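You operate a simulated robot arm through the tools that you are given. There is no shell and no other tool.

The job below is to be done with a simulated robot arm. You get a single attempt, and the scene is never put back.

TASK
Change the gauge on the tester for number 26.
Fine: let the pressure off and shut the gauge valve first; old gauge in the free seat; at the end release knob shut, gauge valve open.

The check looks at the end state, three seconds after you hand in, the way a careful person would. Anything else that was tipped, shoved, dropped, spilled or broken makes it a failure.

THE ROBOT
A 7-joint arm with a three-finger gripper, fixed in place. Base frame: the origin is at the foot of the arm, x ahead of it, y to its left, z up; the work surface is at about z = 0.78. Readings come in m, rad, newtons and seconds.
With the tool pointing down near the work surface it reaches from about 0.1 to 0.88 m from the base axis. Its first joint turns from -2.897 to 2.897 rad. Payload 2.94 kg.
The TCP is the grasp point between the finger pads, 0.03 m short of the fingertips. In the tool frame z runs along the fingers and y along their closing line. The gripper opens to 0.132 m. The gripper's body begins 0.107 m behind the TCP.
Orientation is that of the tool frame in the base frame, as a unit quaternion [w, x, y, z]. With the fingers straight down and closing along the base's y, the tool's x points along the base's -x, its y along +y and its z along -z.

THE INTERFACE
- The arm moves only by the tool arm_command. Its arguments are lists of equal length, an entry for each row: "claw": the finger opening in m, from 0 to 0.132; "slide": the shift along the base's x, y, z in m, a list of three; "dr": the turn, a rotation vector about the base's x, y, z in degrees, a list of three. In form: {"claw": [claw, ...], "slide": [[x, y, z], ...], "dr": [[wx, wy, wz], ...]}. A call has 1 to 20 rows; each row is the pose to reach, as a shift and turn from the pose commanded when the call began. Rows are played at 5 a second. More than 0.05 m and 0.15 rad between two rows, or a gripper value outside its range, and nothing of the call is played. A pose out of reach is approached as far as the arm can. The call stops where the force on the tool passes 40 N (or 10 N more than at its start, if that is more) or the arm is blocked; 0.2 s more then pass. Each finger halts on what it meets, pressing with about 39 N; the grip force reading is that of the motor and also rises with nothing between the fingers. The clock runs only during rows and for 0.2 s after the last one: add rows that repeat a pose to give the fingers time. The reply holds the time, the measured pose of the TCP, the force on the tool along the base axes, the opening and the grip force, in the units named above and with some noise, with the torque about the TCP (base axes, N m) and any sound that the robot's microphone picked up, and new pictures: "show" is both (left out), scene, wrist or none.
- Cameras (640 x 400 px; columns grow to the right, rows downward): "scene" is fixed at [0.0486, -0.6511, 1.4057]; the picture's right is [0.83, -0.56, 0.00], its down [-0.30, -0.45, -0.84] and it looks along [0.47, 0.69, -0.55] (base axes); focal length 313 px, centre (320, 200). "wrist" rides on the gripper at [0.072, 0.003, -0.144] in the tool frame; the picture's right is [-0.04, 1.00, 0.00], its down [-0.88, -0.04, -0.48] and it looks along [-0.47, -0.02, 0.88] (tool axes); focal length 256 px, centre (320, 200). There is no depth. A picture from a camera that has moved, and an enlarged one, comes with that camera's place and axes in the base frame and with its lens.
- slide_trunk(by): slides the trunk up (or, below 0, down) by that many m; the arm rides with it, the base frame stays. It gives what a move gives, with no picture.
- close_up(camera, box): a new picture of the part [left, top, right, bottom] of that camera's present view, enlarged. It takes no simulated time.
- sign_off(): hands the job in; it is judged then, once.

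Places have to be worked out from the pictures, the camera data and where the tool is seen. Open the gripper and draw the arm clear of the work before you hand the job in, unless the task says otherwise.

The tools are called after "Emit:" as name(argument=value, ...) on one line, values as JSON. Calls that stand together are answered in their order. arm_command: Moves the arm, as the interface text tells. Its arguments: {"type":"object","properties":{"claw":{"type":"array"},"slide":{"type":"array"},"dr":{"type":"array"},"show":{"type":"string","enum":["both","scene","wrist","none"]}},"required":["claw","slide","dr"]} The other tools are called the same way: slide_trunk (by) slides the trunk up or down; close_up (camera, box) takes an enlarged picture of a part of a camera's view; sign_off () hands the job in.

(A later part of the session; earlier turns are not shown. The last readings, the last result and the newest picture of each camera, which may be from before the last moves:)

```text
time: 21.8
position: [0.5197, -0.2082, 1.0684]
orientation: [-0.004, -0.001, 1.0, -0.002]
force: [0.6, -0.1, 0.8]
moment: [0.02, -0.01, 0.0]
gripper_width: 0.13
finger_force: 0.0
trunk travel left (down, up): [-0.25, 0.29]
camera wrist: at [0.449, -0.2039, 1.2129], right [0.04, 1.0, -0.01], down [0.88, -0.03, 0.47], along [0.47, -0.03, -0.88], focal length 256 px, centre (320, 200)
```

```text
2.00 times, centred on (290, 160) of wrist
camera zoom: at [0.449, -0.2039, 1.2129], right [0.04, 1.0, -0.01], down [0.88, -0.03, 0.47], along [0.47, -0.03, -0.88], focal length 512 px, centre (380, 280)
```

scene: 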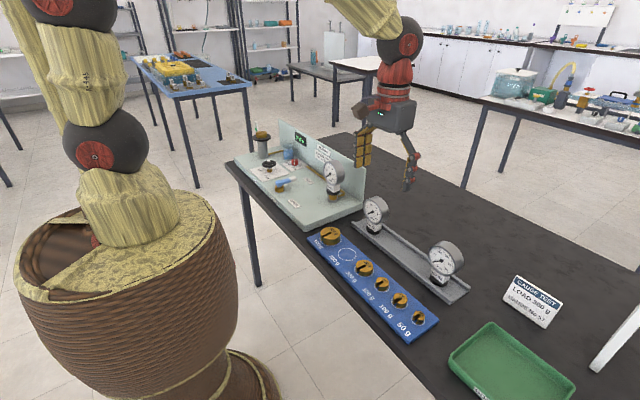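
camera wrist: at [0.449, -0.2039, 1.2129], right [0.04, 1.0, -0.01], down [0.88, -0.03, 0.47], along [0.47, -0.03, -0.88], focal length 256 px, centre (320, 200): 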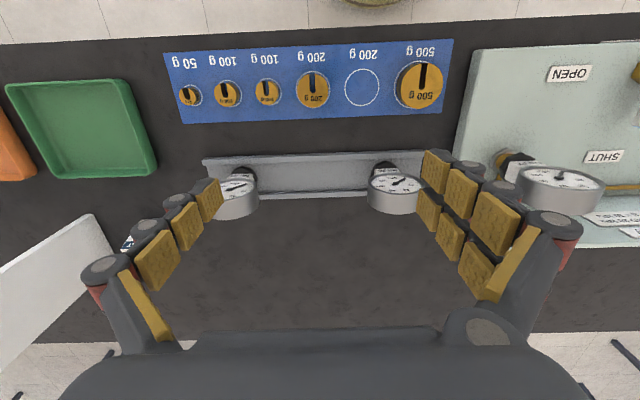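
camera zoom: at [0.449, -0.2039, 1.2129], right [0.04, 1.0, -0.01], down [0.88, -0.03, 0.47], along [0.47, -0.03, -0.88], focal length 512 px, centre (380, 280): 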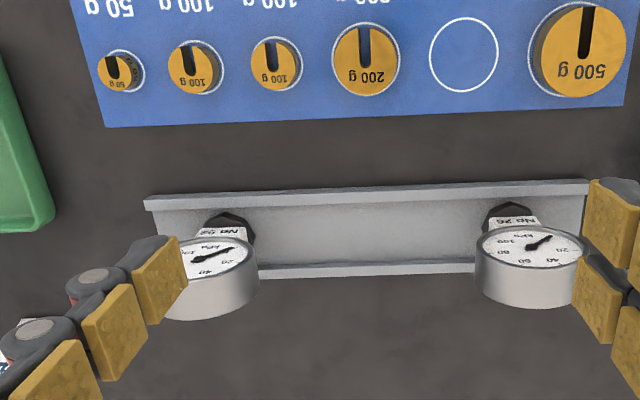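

The lever points at SHUT and the display still shows 0 kPa. The rack holds No 92 and No 26 near its ends with the middle seat empty. I'll move over gauge No 57 and level the tool on the way.

Emit:
arm_command(claw=[0.13, 0.13, 0.13, 0.13, 0.13, 0.13, 0.13], slide=[[0.0, 0.045, 0], [0, 0.09, 0], [0, 0.135, 0], [0, 0.18, 0], [0, 0.225, 0], [0, 0.27, 0], [0, 0.272, 0]], dr=[[0.2, -0.45, -0.1], [0.2, -0.45, -0.1], [0.2, -0.45, -0.1], [0.2, -0.45, -0.1], [0.2, -0.45, -0.1], [0.2, -0.45, -0.1], [0.2, -0.45, -0.1]])

Emit:
close_up(camera="wrist", box=[200, 80, 440, 230])

```text
time: 23.4
position: [0.5213, 0.0644, 1.07]
orientation: [-0.001, 0.0, 1.0, -0.002]
force: [0.3, 0.1, 0.1]
moment: [-0.02, -0.02, 0.01]
gripper_width: 0.1299
finger_force: 0.1
trunk travel left (down, up): [-0.25, 0.29]
camera wrist: at [0.4481, 0.0685, 1.214], right [0.04, 1.0, 0.0], down [0.88, -0.04, 0.47], along [0.47, -0.02, -0.88], focal length 256 px, centre (320, 200)
```

scene: 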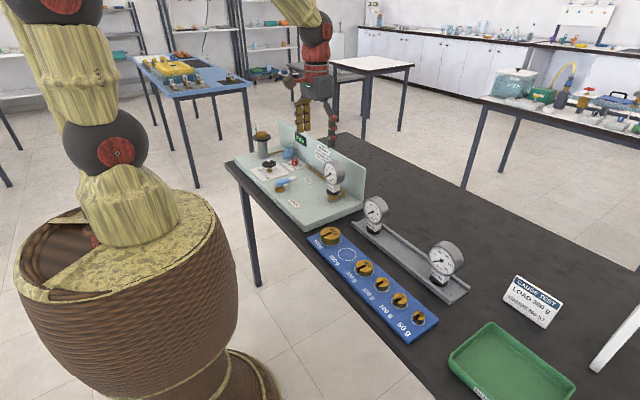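
wrist: 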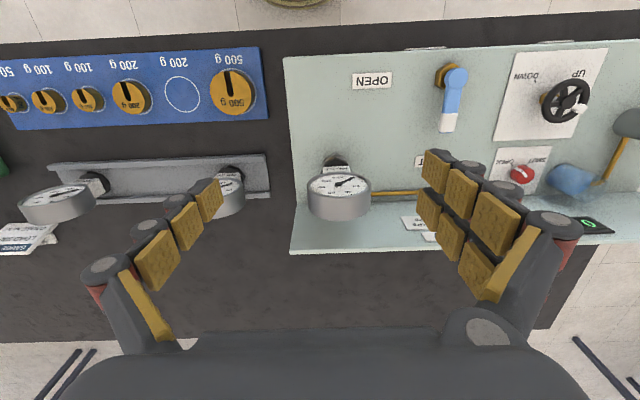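

```text
2.67 times, centred on (320, 155) of wrist
camera zoom: at [0.4481, 0.0685, 1.214], right [0.04, 1.0, 0.0], down [0.88, -0.04, 0.47], along [0.47, -0.02, -0.88], focal length 683 px, centre (320, 320)
```

zoom: 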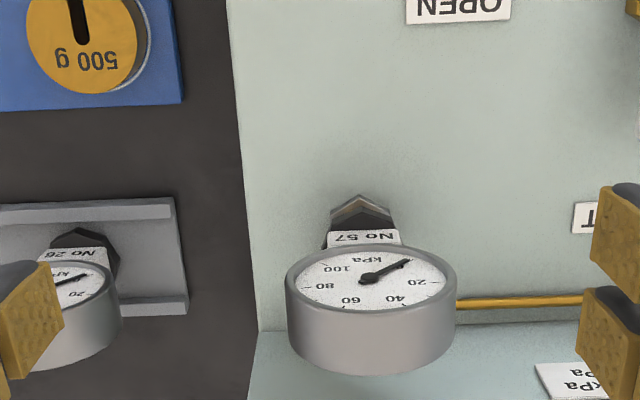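

No 57's dial centre triangulates to about (0.60, 0.088, 0.913), roughly 0.08 m across and 0.03 m thick. I'll move to just above it, straddling it along y.

Emit:
arm_command(claw=[0.13, 0.13, 0.13, 0.13, 0.13], slide=[[0.03, 0.01, 0], [0.06, 0.02, -0.01], [0.082, 0.0236, -0.03], [0.082, 0.0236, -0.06], [0.082, 0.0236, -0.06]], dr=[[0, 0, -0.2], [0, 0, -0.2], [0, 0, -0.2], [0, 0, -0.2], [0, 0, -0.2]])

Emit:
close_up(camera="scene", box=[280, 110, 380, 210])

Emit:
close_up(camera="wrist", box=[200, 50, 440, 200])

```text
time: 24.6
position: [0.6014, 0.0881, 1.0114]
orientation: [-0.001, 0.002, 1.0, 0.0]
force: [-0.3, 0.1, -0.8]
moment: [-0.02, 0.02, -0.01]
gripper_width: 0.13
finger_force: 0.0
trunk travel left (down, up): [-0.25, 0.29]
camera wrist: at [0.5297, 0.0915, 1.155], right [0.05, 1.0, 0.0], down [0.88, -0.04, 0.47], along [0.47, -0.03, -0.88], focal length 256 px, centre (320, 200)
```

scene: 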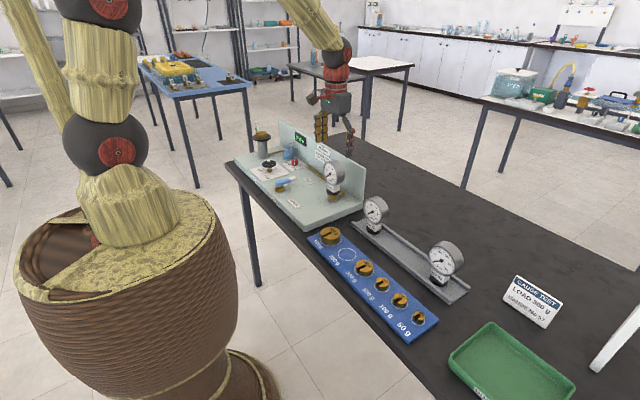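
wrist: 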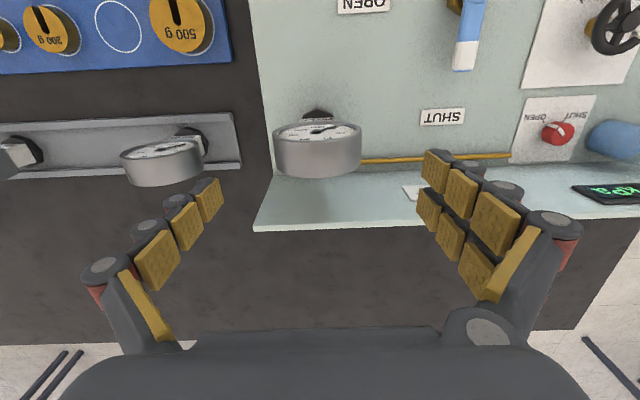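

```text
4.00 times, centred on (330, 160) of scene
camera zoom: at [0.0486, -0.6511, 1.4057], right [0.83, -0.56, 0.0], down [-0.3, -0.45, -0.84], along [0.47, 0.69, -0.55], focal length 1254 px, centre (280, 360)
```

zoom: 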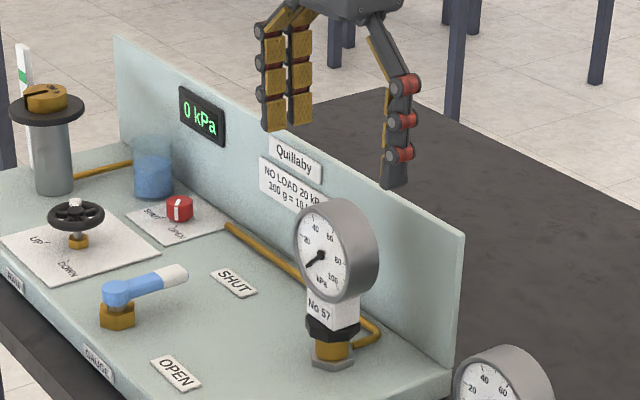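

```text
2.67 times, centred on (320, 125) of wrist
camera zoom: at [0.5297, 0.0915, 1.155], right [0.05, 1.0, 0.0], down [0.88, -0.04, 0.47], along [0.47, -0.03, -0.88], focal length 683 px, centre (320, 400)
```

zoom: 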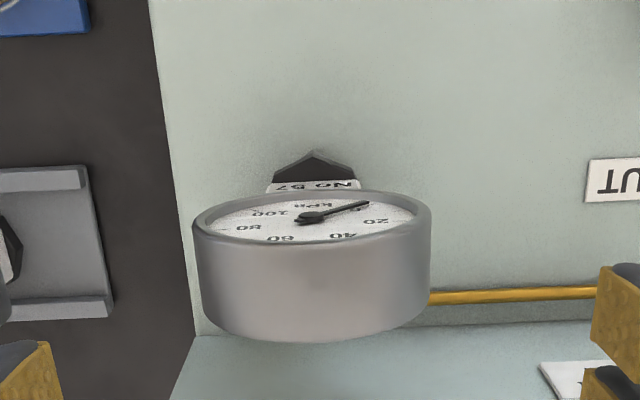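

The dial centre is within about 2 mm of the TCP in x and y. I'll go down to z about 0.907 so the pads straddle the dial's widest line.

Emit:
arm_command(claw=[0.13, 0.13, 0.13, 0.13, 0.13], slide=[[0, -0.001, -0.03], [0, -0.0015, -0.06], [0, -0.0015, -0.09], [0, -0.0015, -0.104], [0, -0.0015, -0.104]], dr=[[0, 0, 0.2], [0, 0, 0.2], [0, 0, 0.2], [0, 0, 0.2], [0, 0, 0.2]])

Emit:
close_up(camera="scene", box=[280, 130, 380, 210])

```text
time: 25.8
position: [0.6027, 0.0866, 0.9072]
orientation: [0.001, 0.0, 1.0, -0.001]
force: [0.4, -0.2, 0.3]
moment: [0.0, 0.03, -0.02]
gripper_width: 0.1301
finger_force: 0.1
trunk travel left (down, up): [-0.25, 0.29]
camera wrist: at [0.5309, 0.0902, 1.0505], right [0.04, 1.0, 0.0], down [0.88, -0.04, 0.48], along [0.47, -0.02, -0.88], focal length 256 px, centre (320, 200)
```

scene: 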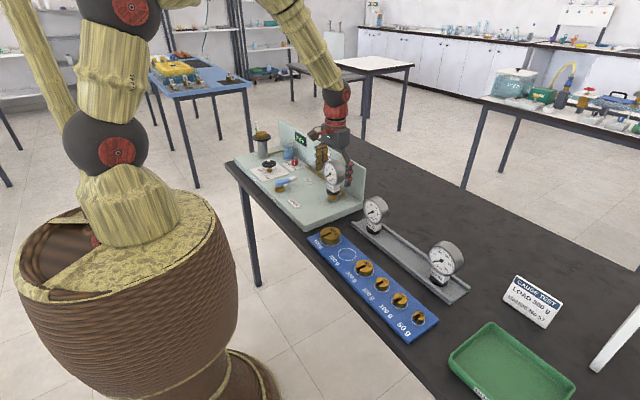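
wrist: 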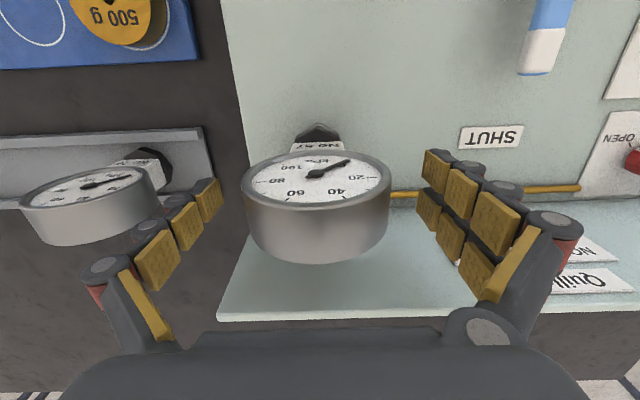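

```text
5.00 times, centred on (330, 170) of scene
camera zoom: at [0.0486, -0.6511, 1.4057], right [0.83, -0.56, 0.0], down [-0.3, -0.45, -0.84], along [0.47, 0.69, -0.55], focal length 1567 px, centre (270, 350)
```

zoom: 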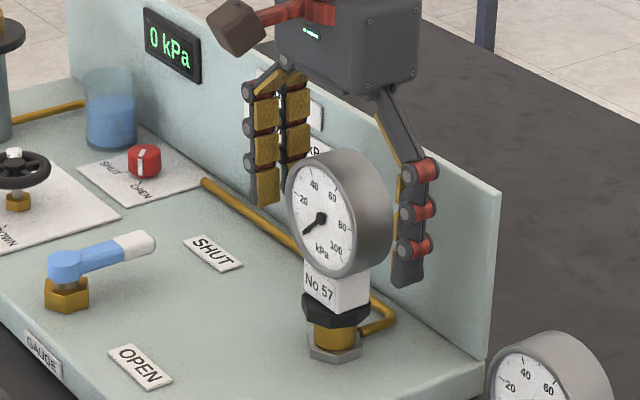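

The fingers straddle the dial evenly. I'll close on it and watch the side force.

Emit:
arm_command(claw=[0.115, 0.1, 0.09, 0.08, 0.075, 0.075, 0.075], slide=[[0, 0, 0], [0, 0, 0], [0, 0, 0], [0, 0, 0], [0, 0, 0], [0, 0, 0], [0, 0, 0]], dr=[[0, 0, 0], [0, 0, 0], [0, 0, 0], [0, 0, 0], [0, 0, 0], [0, 0, 0], [0, 0, 0]], show="wrist")

```text
time: 27.4
position: [0.6032, 0.0865, 0.9072]
orientation: [0.0, 0.0, 1.0, 0.0]
force: [-0.4, 0.3, 2.8]
moment: [0.13, 0.02, -0.01]
gripper_width: 0.0797
finger_force: 38.3
trunk travel left (down, up): [-0.25, 0.29]
heard: snap
camera wrist: at [0.5308, 0.0905, 1.0508], right [0.04, 1.0, 0.0], down [0.88, -0.04, 0.47], along [0.47, -0.02, -0.88], focal length 256 px, centre (320, 200)
```

wrist: 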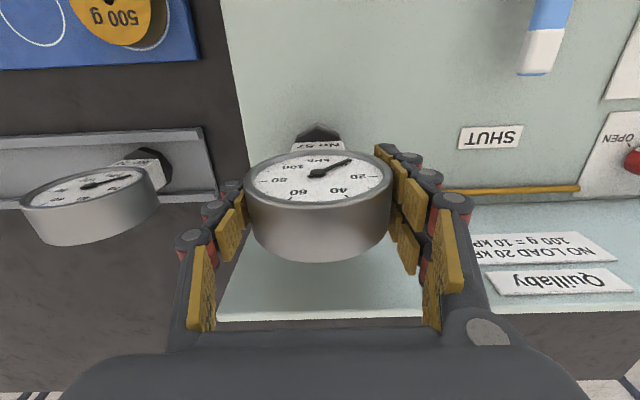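

It gripped at 79.7 mm and I heard a "snap". I'll look for what made it before pulling.

Emit:
close_up(camera="scene", box=[290, 140, 370, 210])

Emit:
close_up(camera="wrist", box=[230, 100, 410, 270])

Emit:
close_up(camera="scene", box=[230, 110, 330, 200])

```text
5.71 times, centred on (330, 175) of scene
camera zoom: at [0.0486, -0.6511, 1.4057], right [0.83, -0.56, 0.0], down [-0.3, -0.45, -0.84], along [0.47, 0.69, -0.55], focal length 1791 px, centre (263, 343)
```

zoom: 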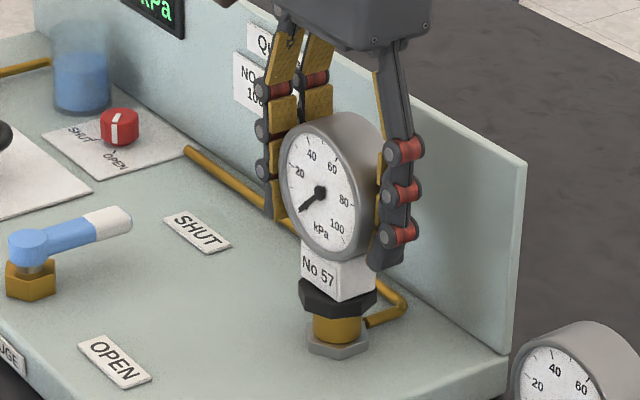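

```text
2.35 times, centred on (320, 185) of wrist
camera zoom: at [0.5308, 0.0905, 1.0508], right [0.04, 1.0, 0.0], down [0.88, -0.04, 0.47], along [0.47, -0.02, -0.88], focal length 602 px, centre (320, 235)
```

zoom: 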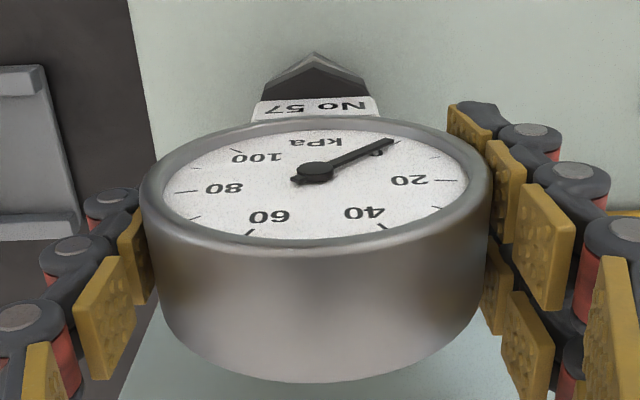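

```text
4.44 times, centred on (280, 155) of scene
camera zoom: at [0.0486, -0.6511, 1.4057], right [0.83, -0.56, 0.0], down [-0.3, -0.45, -0.84], along [0.47, 0.69, -0.55], focal length 1393 px, centre (498, 400)
```

zoom: 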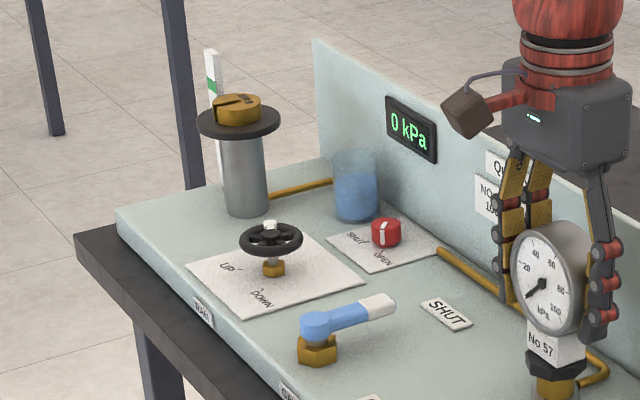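

Nothing looks broken, so the snap was probably the push-fit coupling letting go. I'll lift straight up by 15 mm and check.

Emit:
arm_command(claw=[0.075, 0.075, 0.075, 0.075, 0.075], slide=[[0, 0, 0.003], [0, 0, 0.006], [0, 0, 0.01], [0, 0, 0.015], [0, 0, 0.015]], dr=[[0, 0, 0], [0, 0, 0], [0, 0, 0], [0, 0, 0], [0, 0, 0]])

Emit:
close_up(camera="scene", box=[290, 140, 370, 210])

```text
time: 28.6
position: [0.6023, 0.0861, 0.9208]
orientation: [-0.001, 0.0, 1.0, 0.0]
force: [-0.4, 0.7, -2.7]
moment: [-0.01, -0.03, 0.0]
gripper_width: 0.0794
finger_force: 39.1
trunk travel left (down, up): [-0.25, 0.29]
camera wrist: at [0.5305, 0.0905, 1.0643], right [0.04, 1.0, 0.0], down [0.88, -0.04, 0.47], along [0.47, -0.02, -0.88], focal length 256 px, centre (320, 200)
```

scene: 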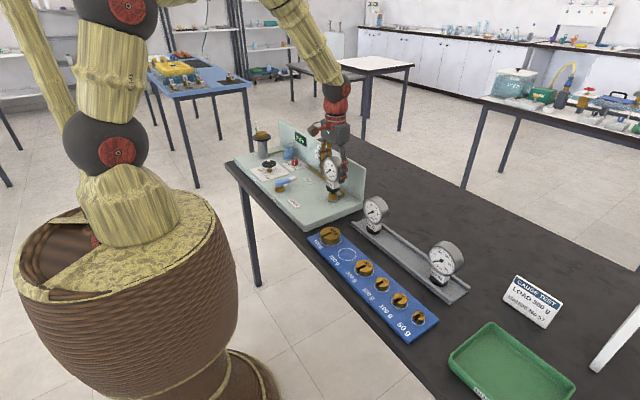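
wrist: 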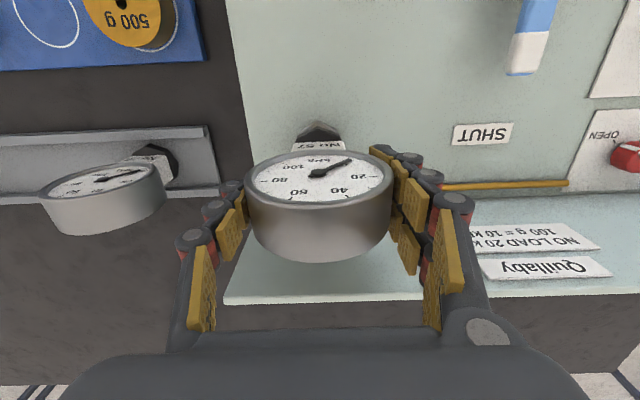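

```text
5.71 times, centred on (330, 175) of scene
camera zoom: at [0.0486, -0.6511, 1.4057], right [0.83, -0.56, 0.0], down [-0.3, -0.45, -0.84], along [0.47, 0.69, -0.55], focal length 1791 px, centre (263, 343)
```

zoom: 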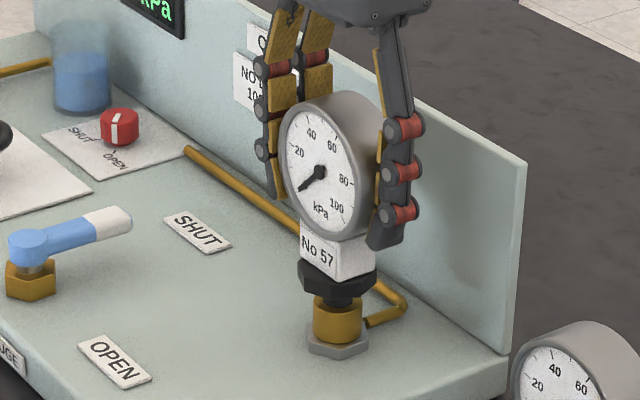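

No 57 lifts freely at about 2.7 N. I'll raise it to z about 1.06 and look at its stem.

Emit:
arm_command(claw=[0.075, 0.075, 0.075, 0.075, 0.075, 0.075], slide=[[0, 0, 0.02], [0, 0, 0.05], [0, 0, 0.08], [0, 0, 0.11], [0, 0, 0.14], [0, 0, 0.14]], dr=[[0, 0, 0], [0, 0, 0], [0, 0, 0], [0, 0, 0], [0, 0, 0], [0, 0, 0]])

Emit:
close_up(camera="scene", box=[290, 90, 390, 210])

Emit:
close_up(camera="scene", box=[350, 190, 480, 310])

```text
time: 30.0
position: [0.6036, 0.0878, 1.0625]
orientation: [-0.001, 0.001, 1.0, -0.001]
force: [-1.4, -0.2, -2.6]
moment: [-0.01, -0.03, 0.03]
gripper_width: 0.0793
finger_force: 39.5
trunk travel left (down, up): [-0.25, 0.29]
camera wrist: at [0.5321, 0.092, 1.2057], right [0.04, 1.0, 0.0], down [0.88, -0.04, 0.47], along [0.47, -0.02, -0.88], focal length 256 px, centre (320, 200)
```

scene: 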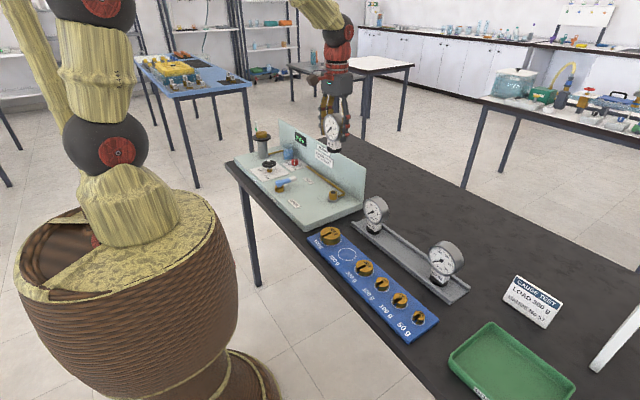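
wrist: 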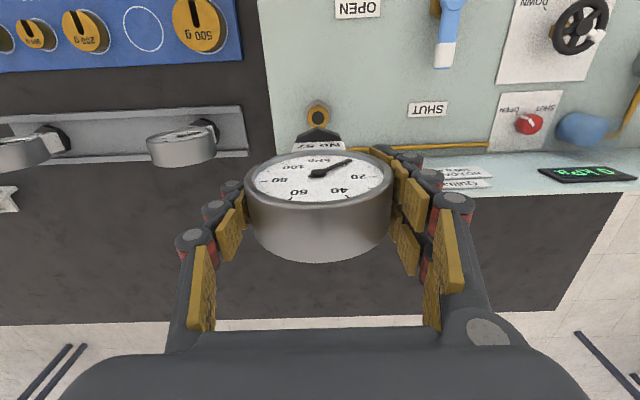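

```text
3.33 times, centred on (340, 150) of scene
camera zoom: at [0.0486, -0.6511, 1.4057], right [0.83, -0.56, 0.0], down [-0.3, -0.45, -0.84], along [0.47, 0.69, -0.55], focal length 1045 px, centre (253, 367)
```

zoom: 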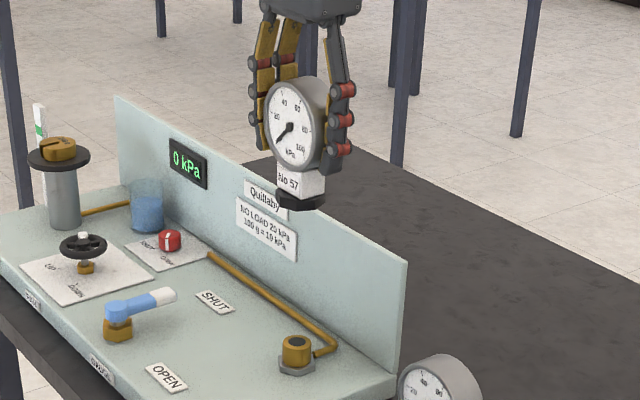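

```text
3.33 times, centred on (415, 250) of scene
camera zoom: at [0.0486, -0.6511, 1.4057], right [0.83, -0.56, 0.0], down [-0.3, -0.45, -0.84], along [0.47, 0.69, -0.55], focal length 1045 px, centre (3, 33)
```

zoom: 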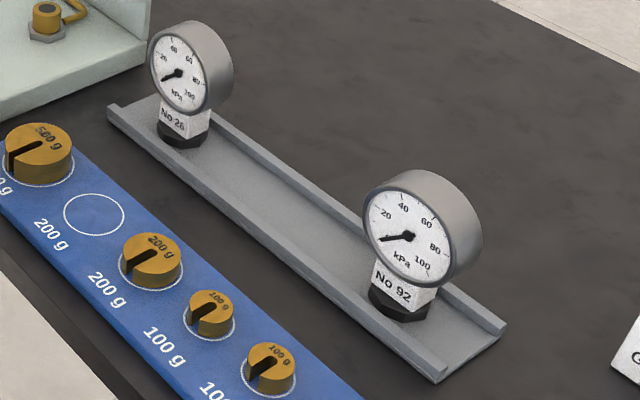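

Emit:
close_up(camera="scene", box=[315, 105, 355, 160])

Emit:
close_up(camera="scene", box=[310, 180, 360, 210])

Emit:
close_up(camera="wrist", box=[240, 90, 400, 190])

Emit:
close_up(camera="scene", box=[380, 215, 440, 275])

Emit:
close_up(camera="scene", box=[350, 195, 400, 240])

```text
7.27 times, centred on (335, 132) of scene
camera zoom: at [0.0486, -0.6511, 1.4057], right [0.83, -0.56, 0.0], down [-0.3, -0.45, -0.84], along [0.47, 0.69, -0.55], focal length 2279 px, centre (211, 691)
```

zoom: 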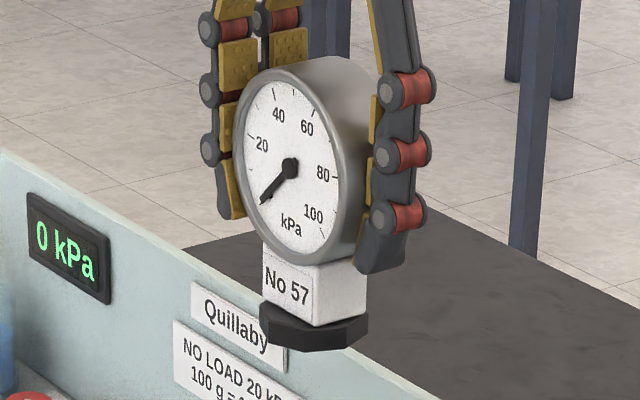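

```text
12.80 times, centred on (335, 195) of scene
camera zoom: at [0.0486, -0.6511, 1.4057], right [0.83, -0.56, 0.0], down [-0.3, -0.45, -0.84], along [0.47, 0.69, -0.55], focal length 4012 px, centre (128, 264)
```

zoom: 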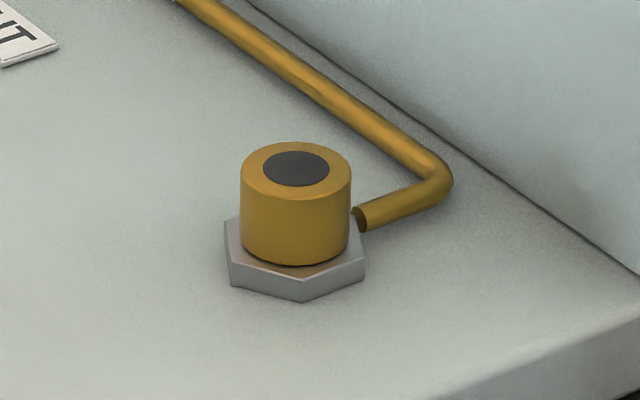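

```text
4.00 times, centred on (320, 140) of wrist
camera zoom: at [0.5321, 0.092, 1.2057], right [0.04, 1.0, 0.0], down [0.88, -0.04, 0.47], along [0.47, -0.02, -0.88], focal length 1024 px, centre (320, 440)
```

zoom: 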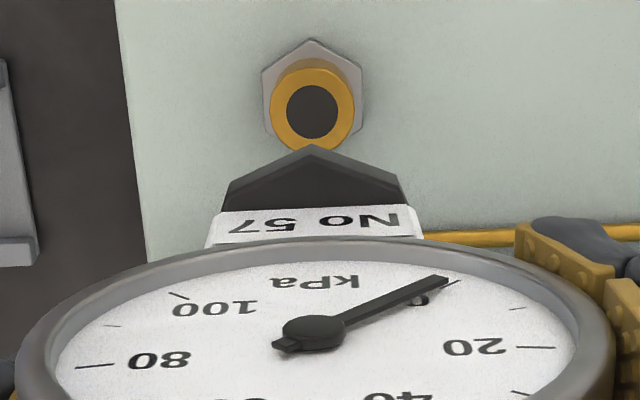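

```text
6.67 times, centred on (410, 245) of scene
camera zoom: at [0.0486, -0.6511, 1.4057], right [0.83, -0.56, 0.0], down [-0.3, -0.45, -0.84], along [0.47, 0.69, -0.55], focal length 2090 px, centre (-280, -100)
```

zoom: 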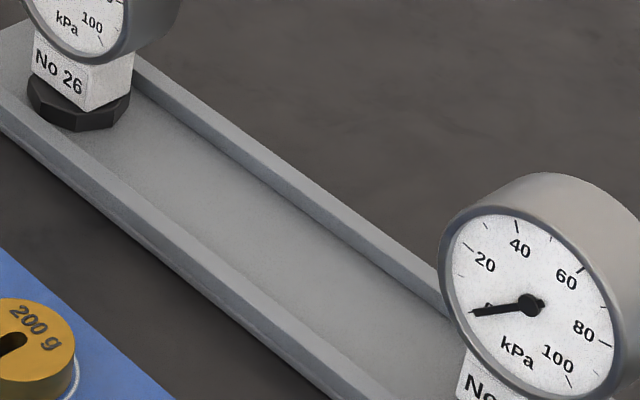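

```text
8.89 times, centred on (375, 218) of scene
camera zoom: at [0.0486, -0.6511, 1.4057], right [0.83, -0.56, 0.0], down [-0.3, -0.45, -0.84], along [0.47, 0.69, -0.55], focal length 2786 px, centre (-169, 44)
```

zoom: 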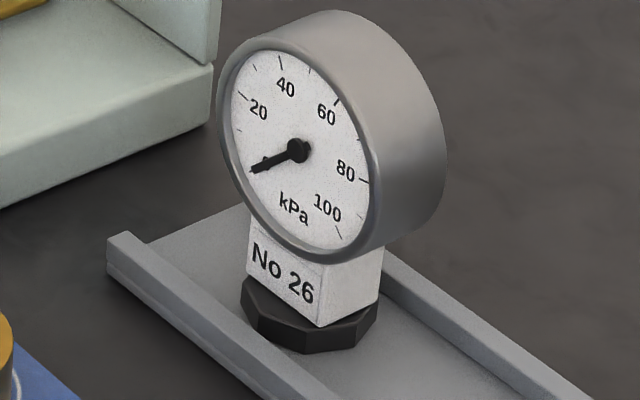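

The underside of the gauge is flat and the port is an open brass seat. The middle of the rack, around (0.625, -0.225), is free. I'll carry No 57 over it at height.

Emit:
arm_command(claw=[0.075, 0.075, 0.075, 0.075, 0.075, 0.075, 0.075, 0.075, 0.075, 0.075, 0.075], slide=[[0.0, -0.03, 0], [0, -0.065, 0], [0, -0.1, 0], [0, -0.135, 0], [0.004, -0.17, 0], [0.008, -0.205, 0], [0.012, -0.24, 0], [0.016, -0.275, 0], [0.02, -0.3, 0], [0.02, -0.312, 0], [0.02, -0.312, 0]], dr=[[0, 0, 0], [0, 0, 0], [0, 0, 0], [0, 0, 0], [0, 0, 0], [0, 0, 0], [0, 0, 0], [0, 0, 0], [0, 0, 0], [0, 0, 0], [0, 0, 0]])

Emit:
close_up(camera="wrist", box=[120, 60, 520, 300])

Emit:
close_up(camera="scene", box=[350, 140, 480, 310])

```text
time: 32.4
position: [0.6226, -0.2246, 1.0595]
orientation: [-0.001, 0.001, 1.0, -0.001]
force: [-1.0, -0.2, -2.2]
moment: [0.02, 0.01, 0.0]
gripper_width: 0.0789
finger_force: 38.6
trunk travel left (down, up): [-0.25, 0.29]
camera wrist: at [0.5506, -0.2213, 1.2034], right [0.04, 1.0, 0.0], down [0.88, -0.04, 0.47], along [0.47, -0.02, -0.88], focal length 256 px, centre (320, 200)
```

scene: 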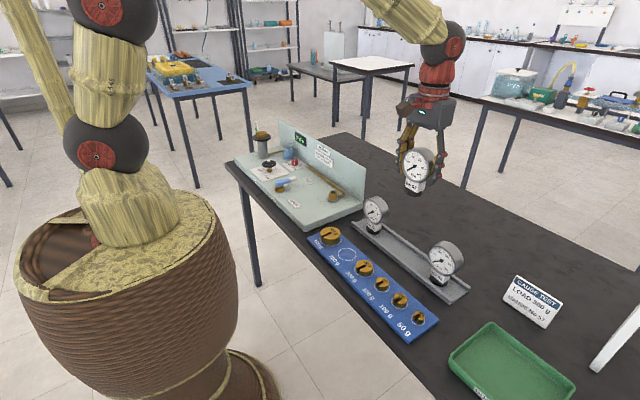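
wrist: 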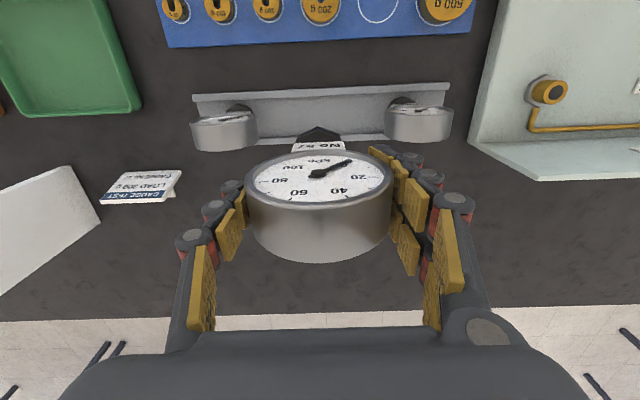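

```text
1.60 times, centred on (320, 180) of wrist
camera zoom: at [0.5506, -0.2213, 1.2034], right [0.04, 1.0, 0.0], down [0.88, -0.04, 0.47], along [0.47, -0.02, -0.88], focal length 410 px, centre (320, 232)
```

zoom: 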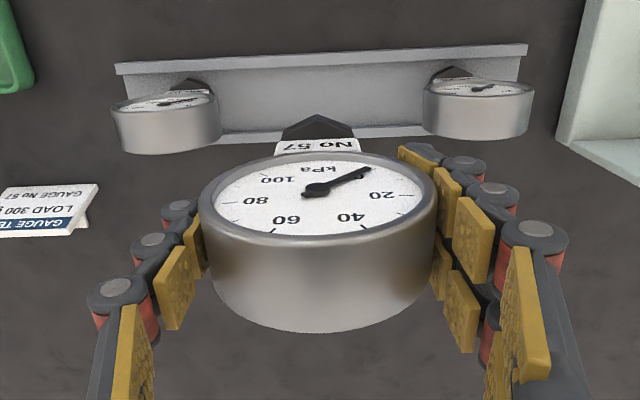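

```text
2.35 times, centred on (415, 225) of scene
camera zoom: at [0.0486, -0.6511, 1.4057], right [0.83, -0.56, 0.0], down [-0.3, -0.45, -0.84], along [0.47, 0.69, -0.55], focal length 738 px, centre (96, 141)
```

zoom: 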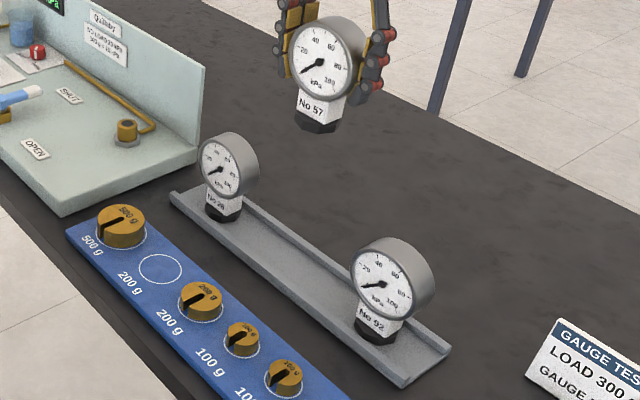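

No 26 and No 92 put the middle of the free seat at y -0.2245, x about 0.625. I'll lower No 57 to just above the rack.

Emit:
arm_command(claw=[0.075, 0.075, 0.075, 0.075, 0.075, 0.075, 0.075], slide=[[0.0025, 0, -0.04], [0.0025, 0, -0.08], [0.0025, 0, -0.12], [0.0025, 0, -0.15], [0.0025, 0, -0.17], [0.0025, 0, -0.182], [0.0025, 0, -0.182]], dr=[[0, 0, 0], [0, 0, 0], [0, 0, 0], [0, 0, 0], [0, 0, 0], [0, 0, 0], [0, 0, 0]])

Emit:
close_up(camera="wrist", box=[200, 60, 440, 210])

Emit:
close_up(camera="scene", box=[360, 190, 460, 290])

```text
time: 34.0
position: [0.6262, -0.2246, 0.8792]
orientation: [-0.001, 0.001, 1.0, -0.001]
force: [-0.7, -0.3, -2.0]
moment: [-0.01, 0.0, -0.03]
gripper_width: 0.0793
finger_force: 38.8
trunk travel left (down, up): [-0.25, 0.29]
camera wrist: at [0.5541, -0.2209, 1.0227], right [0.04, 1.0, 0.0], down [0.88, -0.04, 0.47], along [0.47, -0.02, -0.88], focal length 256 px, centre (320, 200)
```

scene: 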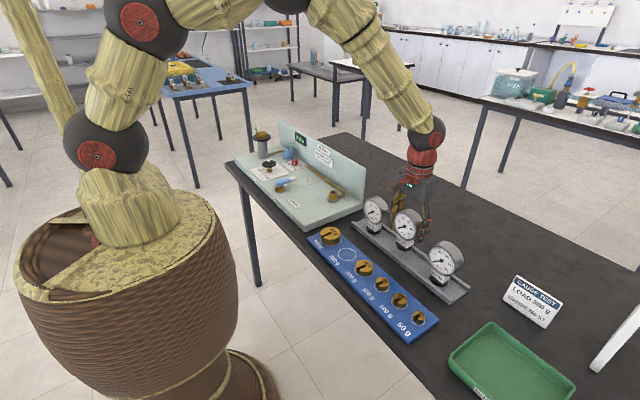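
wrist: 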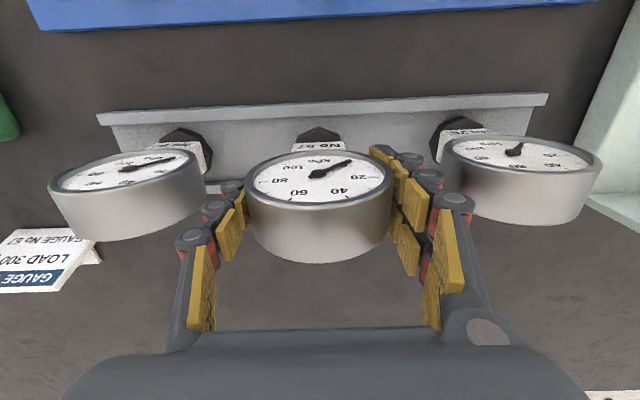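

```text
2.67 times, centred on (320, 135) of wrist
camera zoom: at [0.5541, -0.2209, 1.0227], right [0.04, 1.0, 0.0], down [0.88, -0.04, 0.47], along [0.47, -0.02, -0.88], focal length 683 px, centre (320, 373)
```

zoom: 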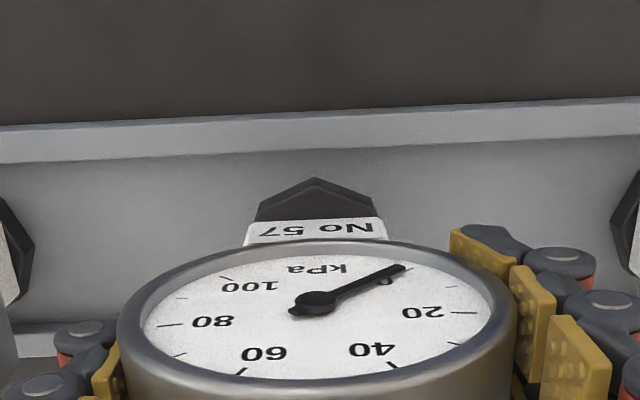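

```text
4.00 times, centred on (410, 240) of scene
camera zoom: at [0.0486, -0.6511, 1.4057], right [0.83, -0.56, 0.0], down [-0.3, -0.45, -0.84], along [0.47, 0.69, -0.55], focal length 1254 px, centre (-40, 40)
```

zoom: 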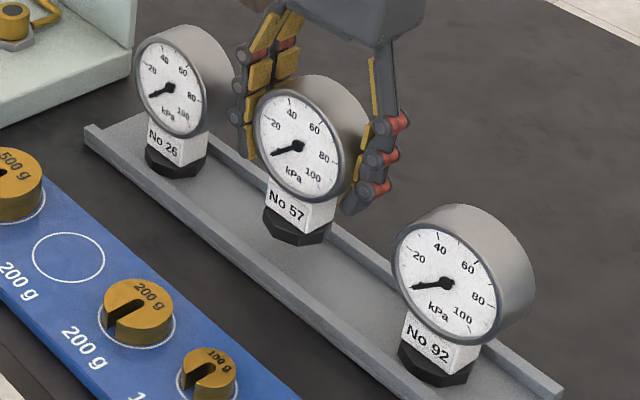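

No 57 sits centred between the neighbours and between the rails. I'll lower slowly and check for contact.

Emit:
arm_command(claw=[0.075, 0.075, 0.075, 0.075, 0.075], slide=[[0, 0, -0.005], [0, 0, -0.01], [0, 0, -0.015], [0, 0, -0.018], [0, 0, -0.018]], dr=[[0, 0, 0], [0, 0, 0], [0, 0, 0], [0, 0, 0], [0, 0, 0]])

Emit:
close_up(camera="scene", box=[380, 205, 440, 265])

```text
time: 35.2
position: [0.6262, -0.2254, 0.8602]
orientation: [-0.001, 0.001, 1.0, -0.002]
force: [0.9, 0.3, -3.1]
moment: [0.02, -0.02, 0.04]
gripper_width: 0.0793
finger_force: 39.2
trunk travel left (down, up): [-0.25, 0.29]
camera wrist: at [0.5542, -0.2216, 1.0044], right [0.04, 1.0, 0.0], down [0.88, -0.04, 0.47], along [0.47, -0.02, -0.88], focal length 256 px, centre (320, 200)
```

scene: 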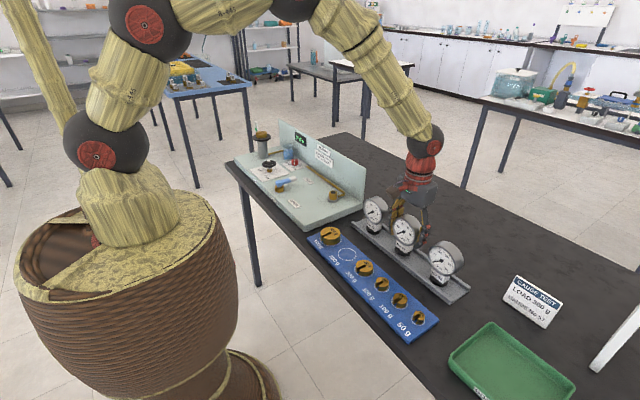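
wrist: 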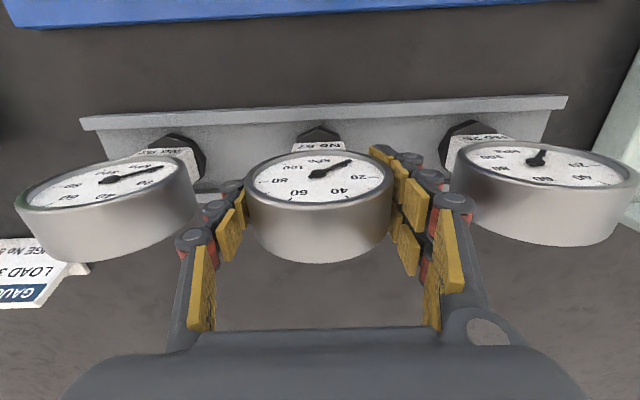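

```text
6.67 times, centred on (410, 235) of scene
camera zoom: at [0.0486, -0.6511, 1.4057], right [0.83, -0.56, 0.0], down [-0.3, -0.45, -0.84], along [0.47, 0.69, -0.55], focal length 2090 px, centre (-280, -33)
```

zoom: 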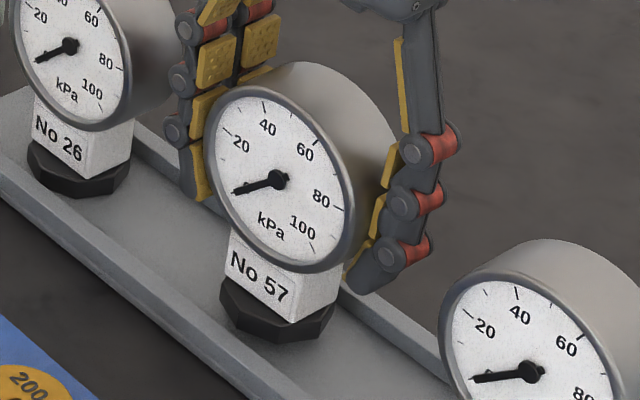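

The alignment checks within about 1 mm, and no contact yet. I'll ease down in small steps.

Emit:
arm_command(claw=[0.075, 0.075, 0.075, 0.075], slide=[[0, 0, -0.0015], [0, 0, -0.003], [0, 0, -0.004], [0, 0, -0.004]], dr=[[0, 0, 0], [0, 0, 0], [0, 0, 0], [0, 0, 0]], show="none")

Emit:
close_up(camera="scene", box=[380, 205, 440, 265])

```text
time: 36.2
position: [0.6261, -0.2254, 0.8563]
orientation: [-0.001, 0.001, 1.0, -0.001]
force: [0.4, -0.6, -3.0]
moment: [0.02, -0.01, 0.02]
gripper_width: 0.0794
finger_force: 39.4
trunk travel left (down, up): [-0.25, 0.29]
```

```text
6.67 times, centred on (410, 235) of scene
camera zoom: at [0.0486, -0.6511, 1.4057], right [0.83, -0.56, 0.0], down [-0.3, -0.45, -0.84], along [0.47, 0.69, -0.55], focal length 2090 px, centre (-280, -33)
```

zoom: 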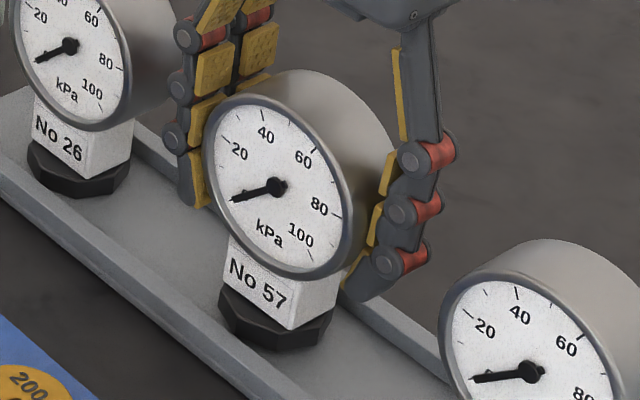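

There's still no contact, and the hub line suggests about 2 mm more to go. I'll shift 1 mm and continue down in 1 mm steps.

Emit:
arm_command(claw=[0.075, 0.075, 0.075, 0.075, 0.075], slide=[[-0.001, 0.001, 0], [-0.001, 0.001, -0.001], [-0.001, 0.001, -0.002], [-0.001, 0.001, -0.003], [-0.001, 0.001, -0.003]], dr=[[0, 0, 0], [0, 0, 0], [0, 0, 0], [0, 0, 0], [0, 0, 0]], show="none")

Emit:
close_up(camera="scene", box=[380, 205, 440, 265])

```text
time: 37.4
position: [0.6246, -0.2235, 0.8522]
orientation: [-0.001, 0.0, 1.0, -0.001]
force: [-0.4, -0.5, -2.1]
moment: [-0.01, -0.01, 0.0]
gripper_width: 0.0797
finger_force: 39.0
trunk travel left (down, up): [-0.25, 0.29]
```

```text
6.67 times, centred on (410, 235) of scene
camera zoom: at [0.0486, -0.6511, 1.4057], right [0.83, -0.56, 0.0], down [-0.3, -0.45, -0.84], along [0.47, 0.69, -0.55], focal length 2090 px, centre (-280, -33)
```

zoom: 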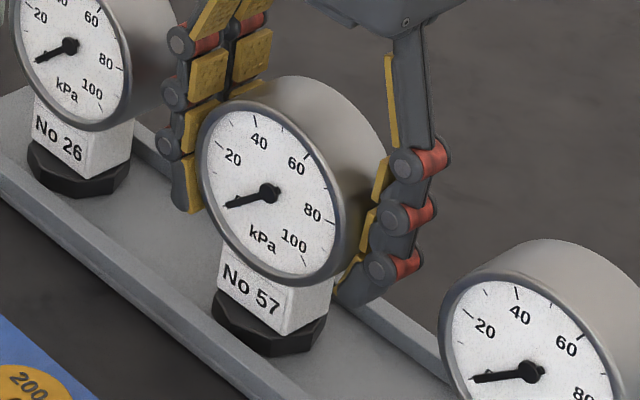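

Still free, and the reading is only the gauge's weight. I'll continue down 1 mm at a time.

Emit:
arm_command(claw=[0.075, 0.075, 0.075, 0.075], slide=[[0, 0, -0.001], [0, 0, -0.002], [0, 0, -0.003], [0, 0, -0.003]], dr=[[0, 0, 0], [0, 0, 0], [0, 0, 0], [0, 0, 0]], show="none")

Emit:
close_up(camera="scene", box=[360, 195, 460, 285])

```text
time: 38.4
position: [0.6247, -0.2237, 0.8516]
orientation: [0.001, 0.001, 1.0, -0.001]
force: [-3.9, 0.6, 15.3]
moment: [0.41, 0.44, 0.06]
gripper_width: 0.0795
finger_force: 39.3
trunk travel left (down, up): [-0.25, 0.29]
```

```text
4.44 times, centred on (410, 240) of scene
camera zoom: at [0.0486, -0.6511, 1.4057], right [0.83, -0.56, 0.0], down [-0.3, -0.45, -0.84], along [0.47, 0.69, -0.55], focal length 1393 px, centre (-80, 22)
```

zoom: 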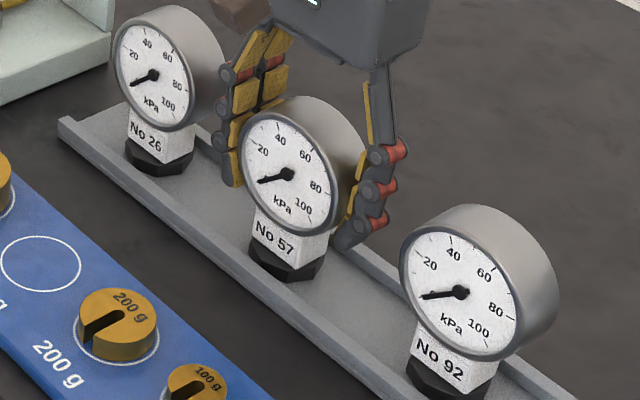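

It's resting on the rack floor with 15 N on the tool, and its hub is in line with both neighbours. I'll ease off 1.5 mm and open the fingers.

Emit:
arm_command(claw=[0.075, 0.085, 0.095, 0.105, 0.105, 0.105], slide=[[0, 0, 0.0015], [0, 0, 0.0015], [0, 0, 0.0015], [0, 0, 0.0015], [0, 0, 0.0015], [0, 0, 0.0015]], dr=[[0, 0, 0], [0, 0, 0], [0, 0, 0], [0, 0, 0], [0, 0, 0], [0, 0, 0]])

Emit:
close_up(camera="scene", box=[360, 195, 460, 285])

```text
time: 39.8
position: [0.6257, -0.224, 0.852]
orientation: [0.0, 0.001, 1.0, -0.001]
force: [0.1, -0.3, 0.5]
moment: [-0.05, 0.01, -0.04]
gripper_width: 0.105
finger_force: 0.1
trunk travel left (down, up): [-0.25, 0.29]
camera wrist: at [0.5531, -0.2204, 0.9958], right [0.04, 1.0, 0.0], down [0.88, -0.04, 0.47], along [0.47, -0.02, -0.88], focal length 256 px, centre (320, 200)
```

scene: 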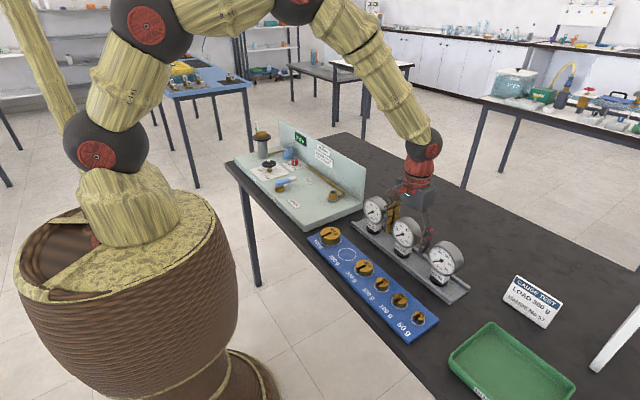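
wrist: 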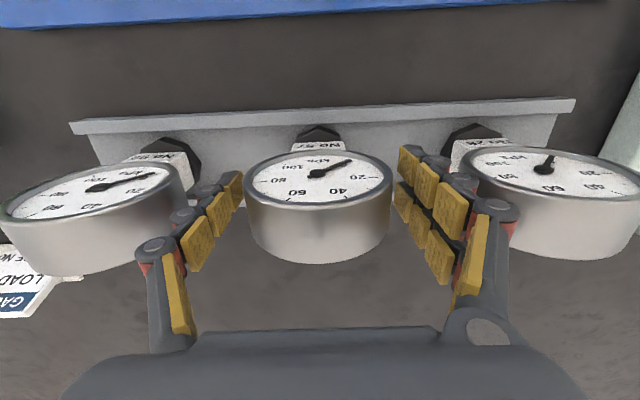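

```text
4.44 times, centred on (410, 240) of scene
camera zoom: at [0.0486, -0.6511, 1.4057], right [0.83, -0.56, 0.0], down [-0.3, -0.45, -0.84], along [0.47, 0.69, -0.55], focal length 1393 px, centre (-80, 22)
```

zoom: 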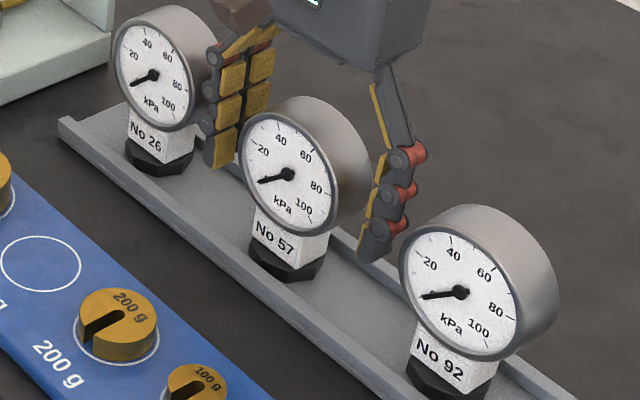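

No 57 stands upright in the free seat. I'll lift clear and move over No 26.

Emit:
arm_command(claw=[0.105, 0.105, 0.105, 0.105, 0.105, 0.105, 0.105, 0.105, 0.105], slide=[[0, 0, 0.03], [0, 0, 0.07], [0, 0, 0.11], [0, 0, 0.13], [0, 0.04, 0.13], [0, 0.08, 0.13], [-0.001, 0.115, 0.13], [-0.001, 0.1265, 0.13], [-0.001, 0.1265, 0.13]], dr=[[0, 0, 0], [0, 0, 0], [0, 0, 0], [0, 0, 0], [0, 0, 0], [0, 0, 0], [0, 0, 0], [0, 0, 0], [0, 0, 0]])

Emit:
close_up(camera="wrist", box=[200, 60, 440, 210])

Emit:
close_up(camera="scene", box=[360, 195, 460, 285])

```text
time: 41.8
position: [0.6237, -0.0968, 0.9823]
orientation: [-0.001, 0.0, 1.0, -0.001]
force: [0.2, 0.1, 0.2]
moment: [-0.01, 0.02, 0.0]
gripper_width: 0.105
finger_force: 0.1
trunk travel left (down, up): [-0.25, 0.29]
camera wrist: at [0.5517, -0.0929, 1.126], right [0.04, 1.0, 0.0], down [0.88, -0.04, 0.47], along [0.47, -0.02, -0.88], focal length 256 px, centre (320, 200)
```

scene: 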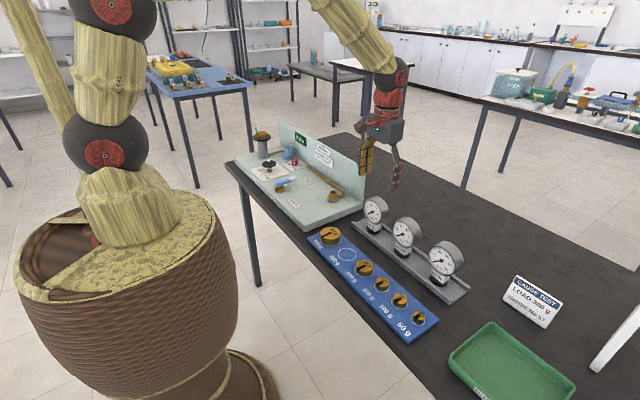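
wrist: 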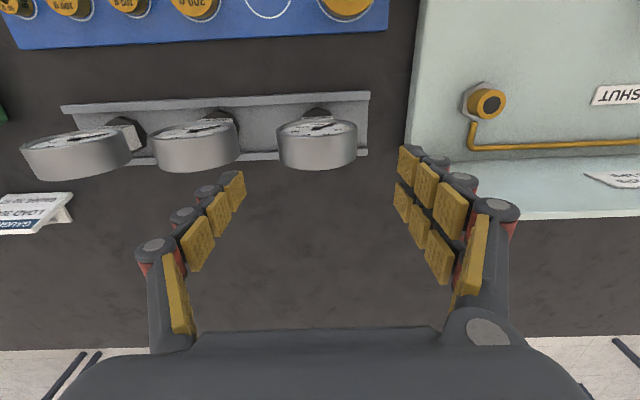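

```text
2.67 times, centred on (320, 135) of wrist
camera zoom: at [0.5517, -0.0929, 1.126], right [0.04, 1.0, 0.0], down [0.88, -0.04, 0.47], along [0.47, -0.02, -0.88], focal length 683 px, centre (320, 373)
```

zoom: 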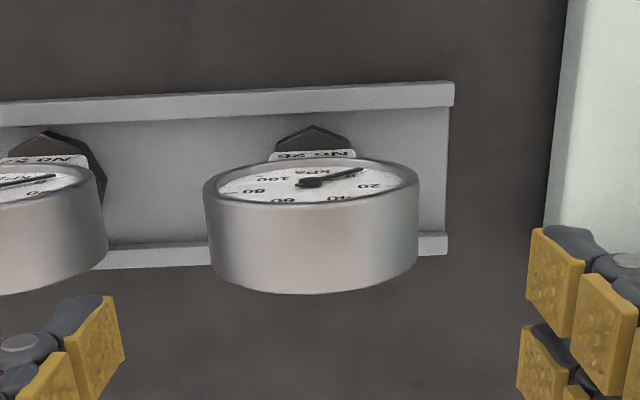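

```text
4.44 times, centred on (410, 240) of scene
camera zoom: at [0.0486, -0.6511, 1.4057], right [0.83, -0.56, 0.0], down [-0.3, -0.45, -0.84], along [0.47, 0.69, -0.55], focal length 1393 px, centre (-80, 22)
```

zoom: 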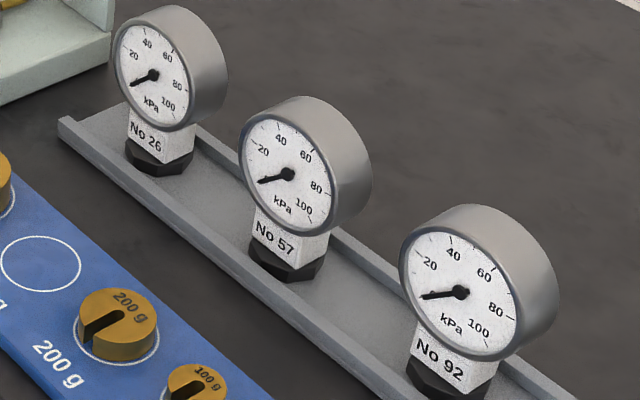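

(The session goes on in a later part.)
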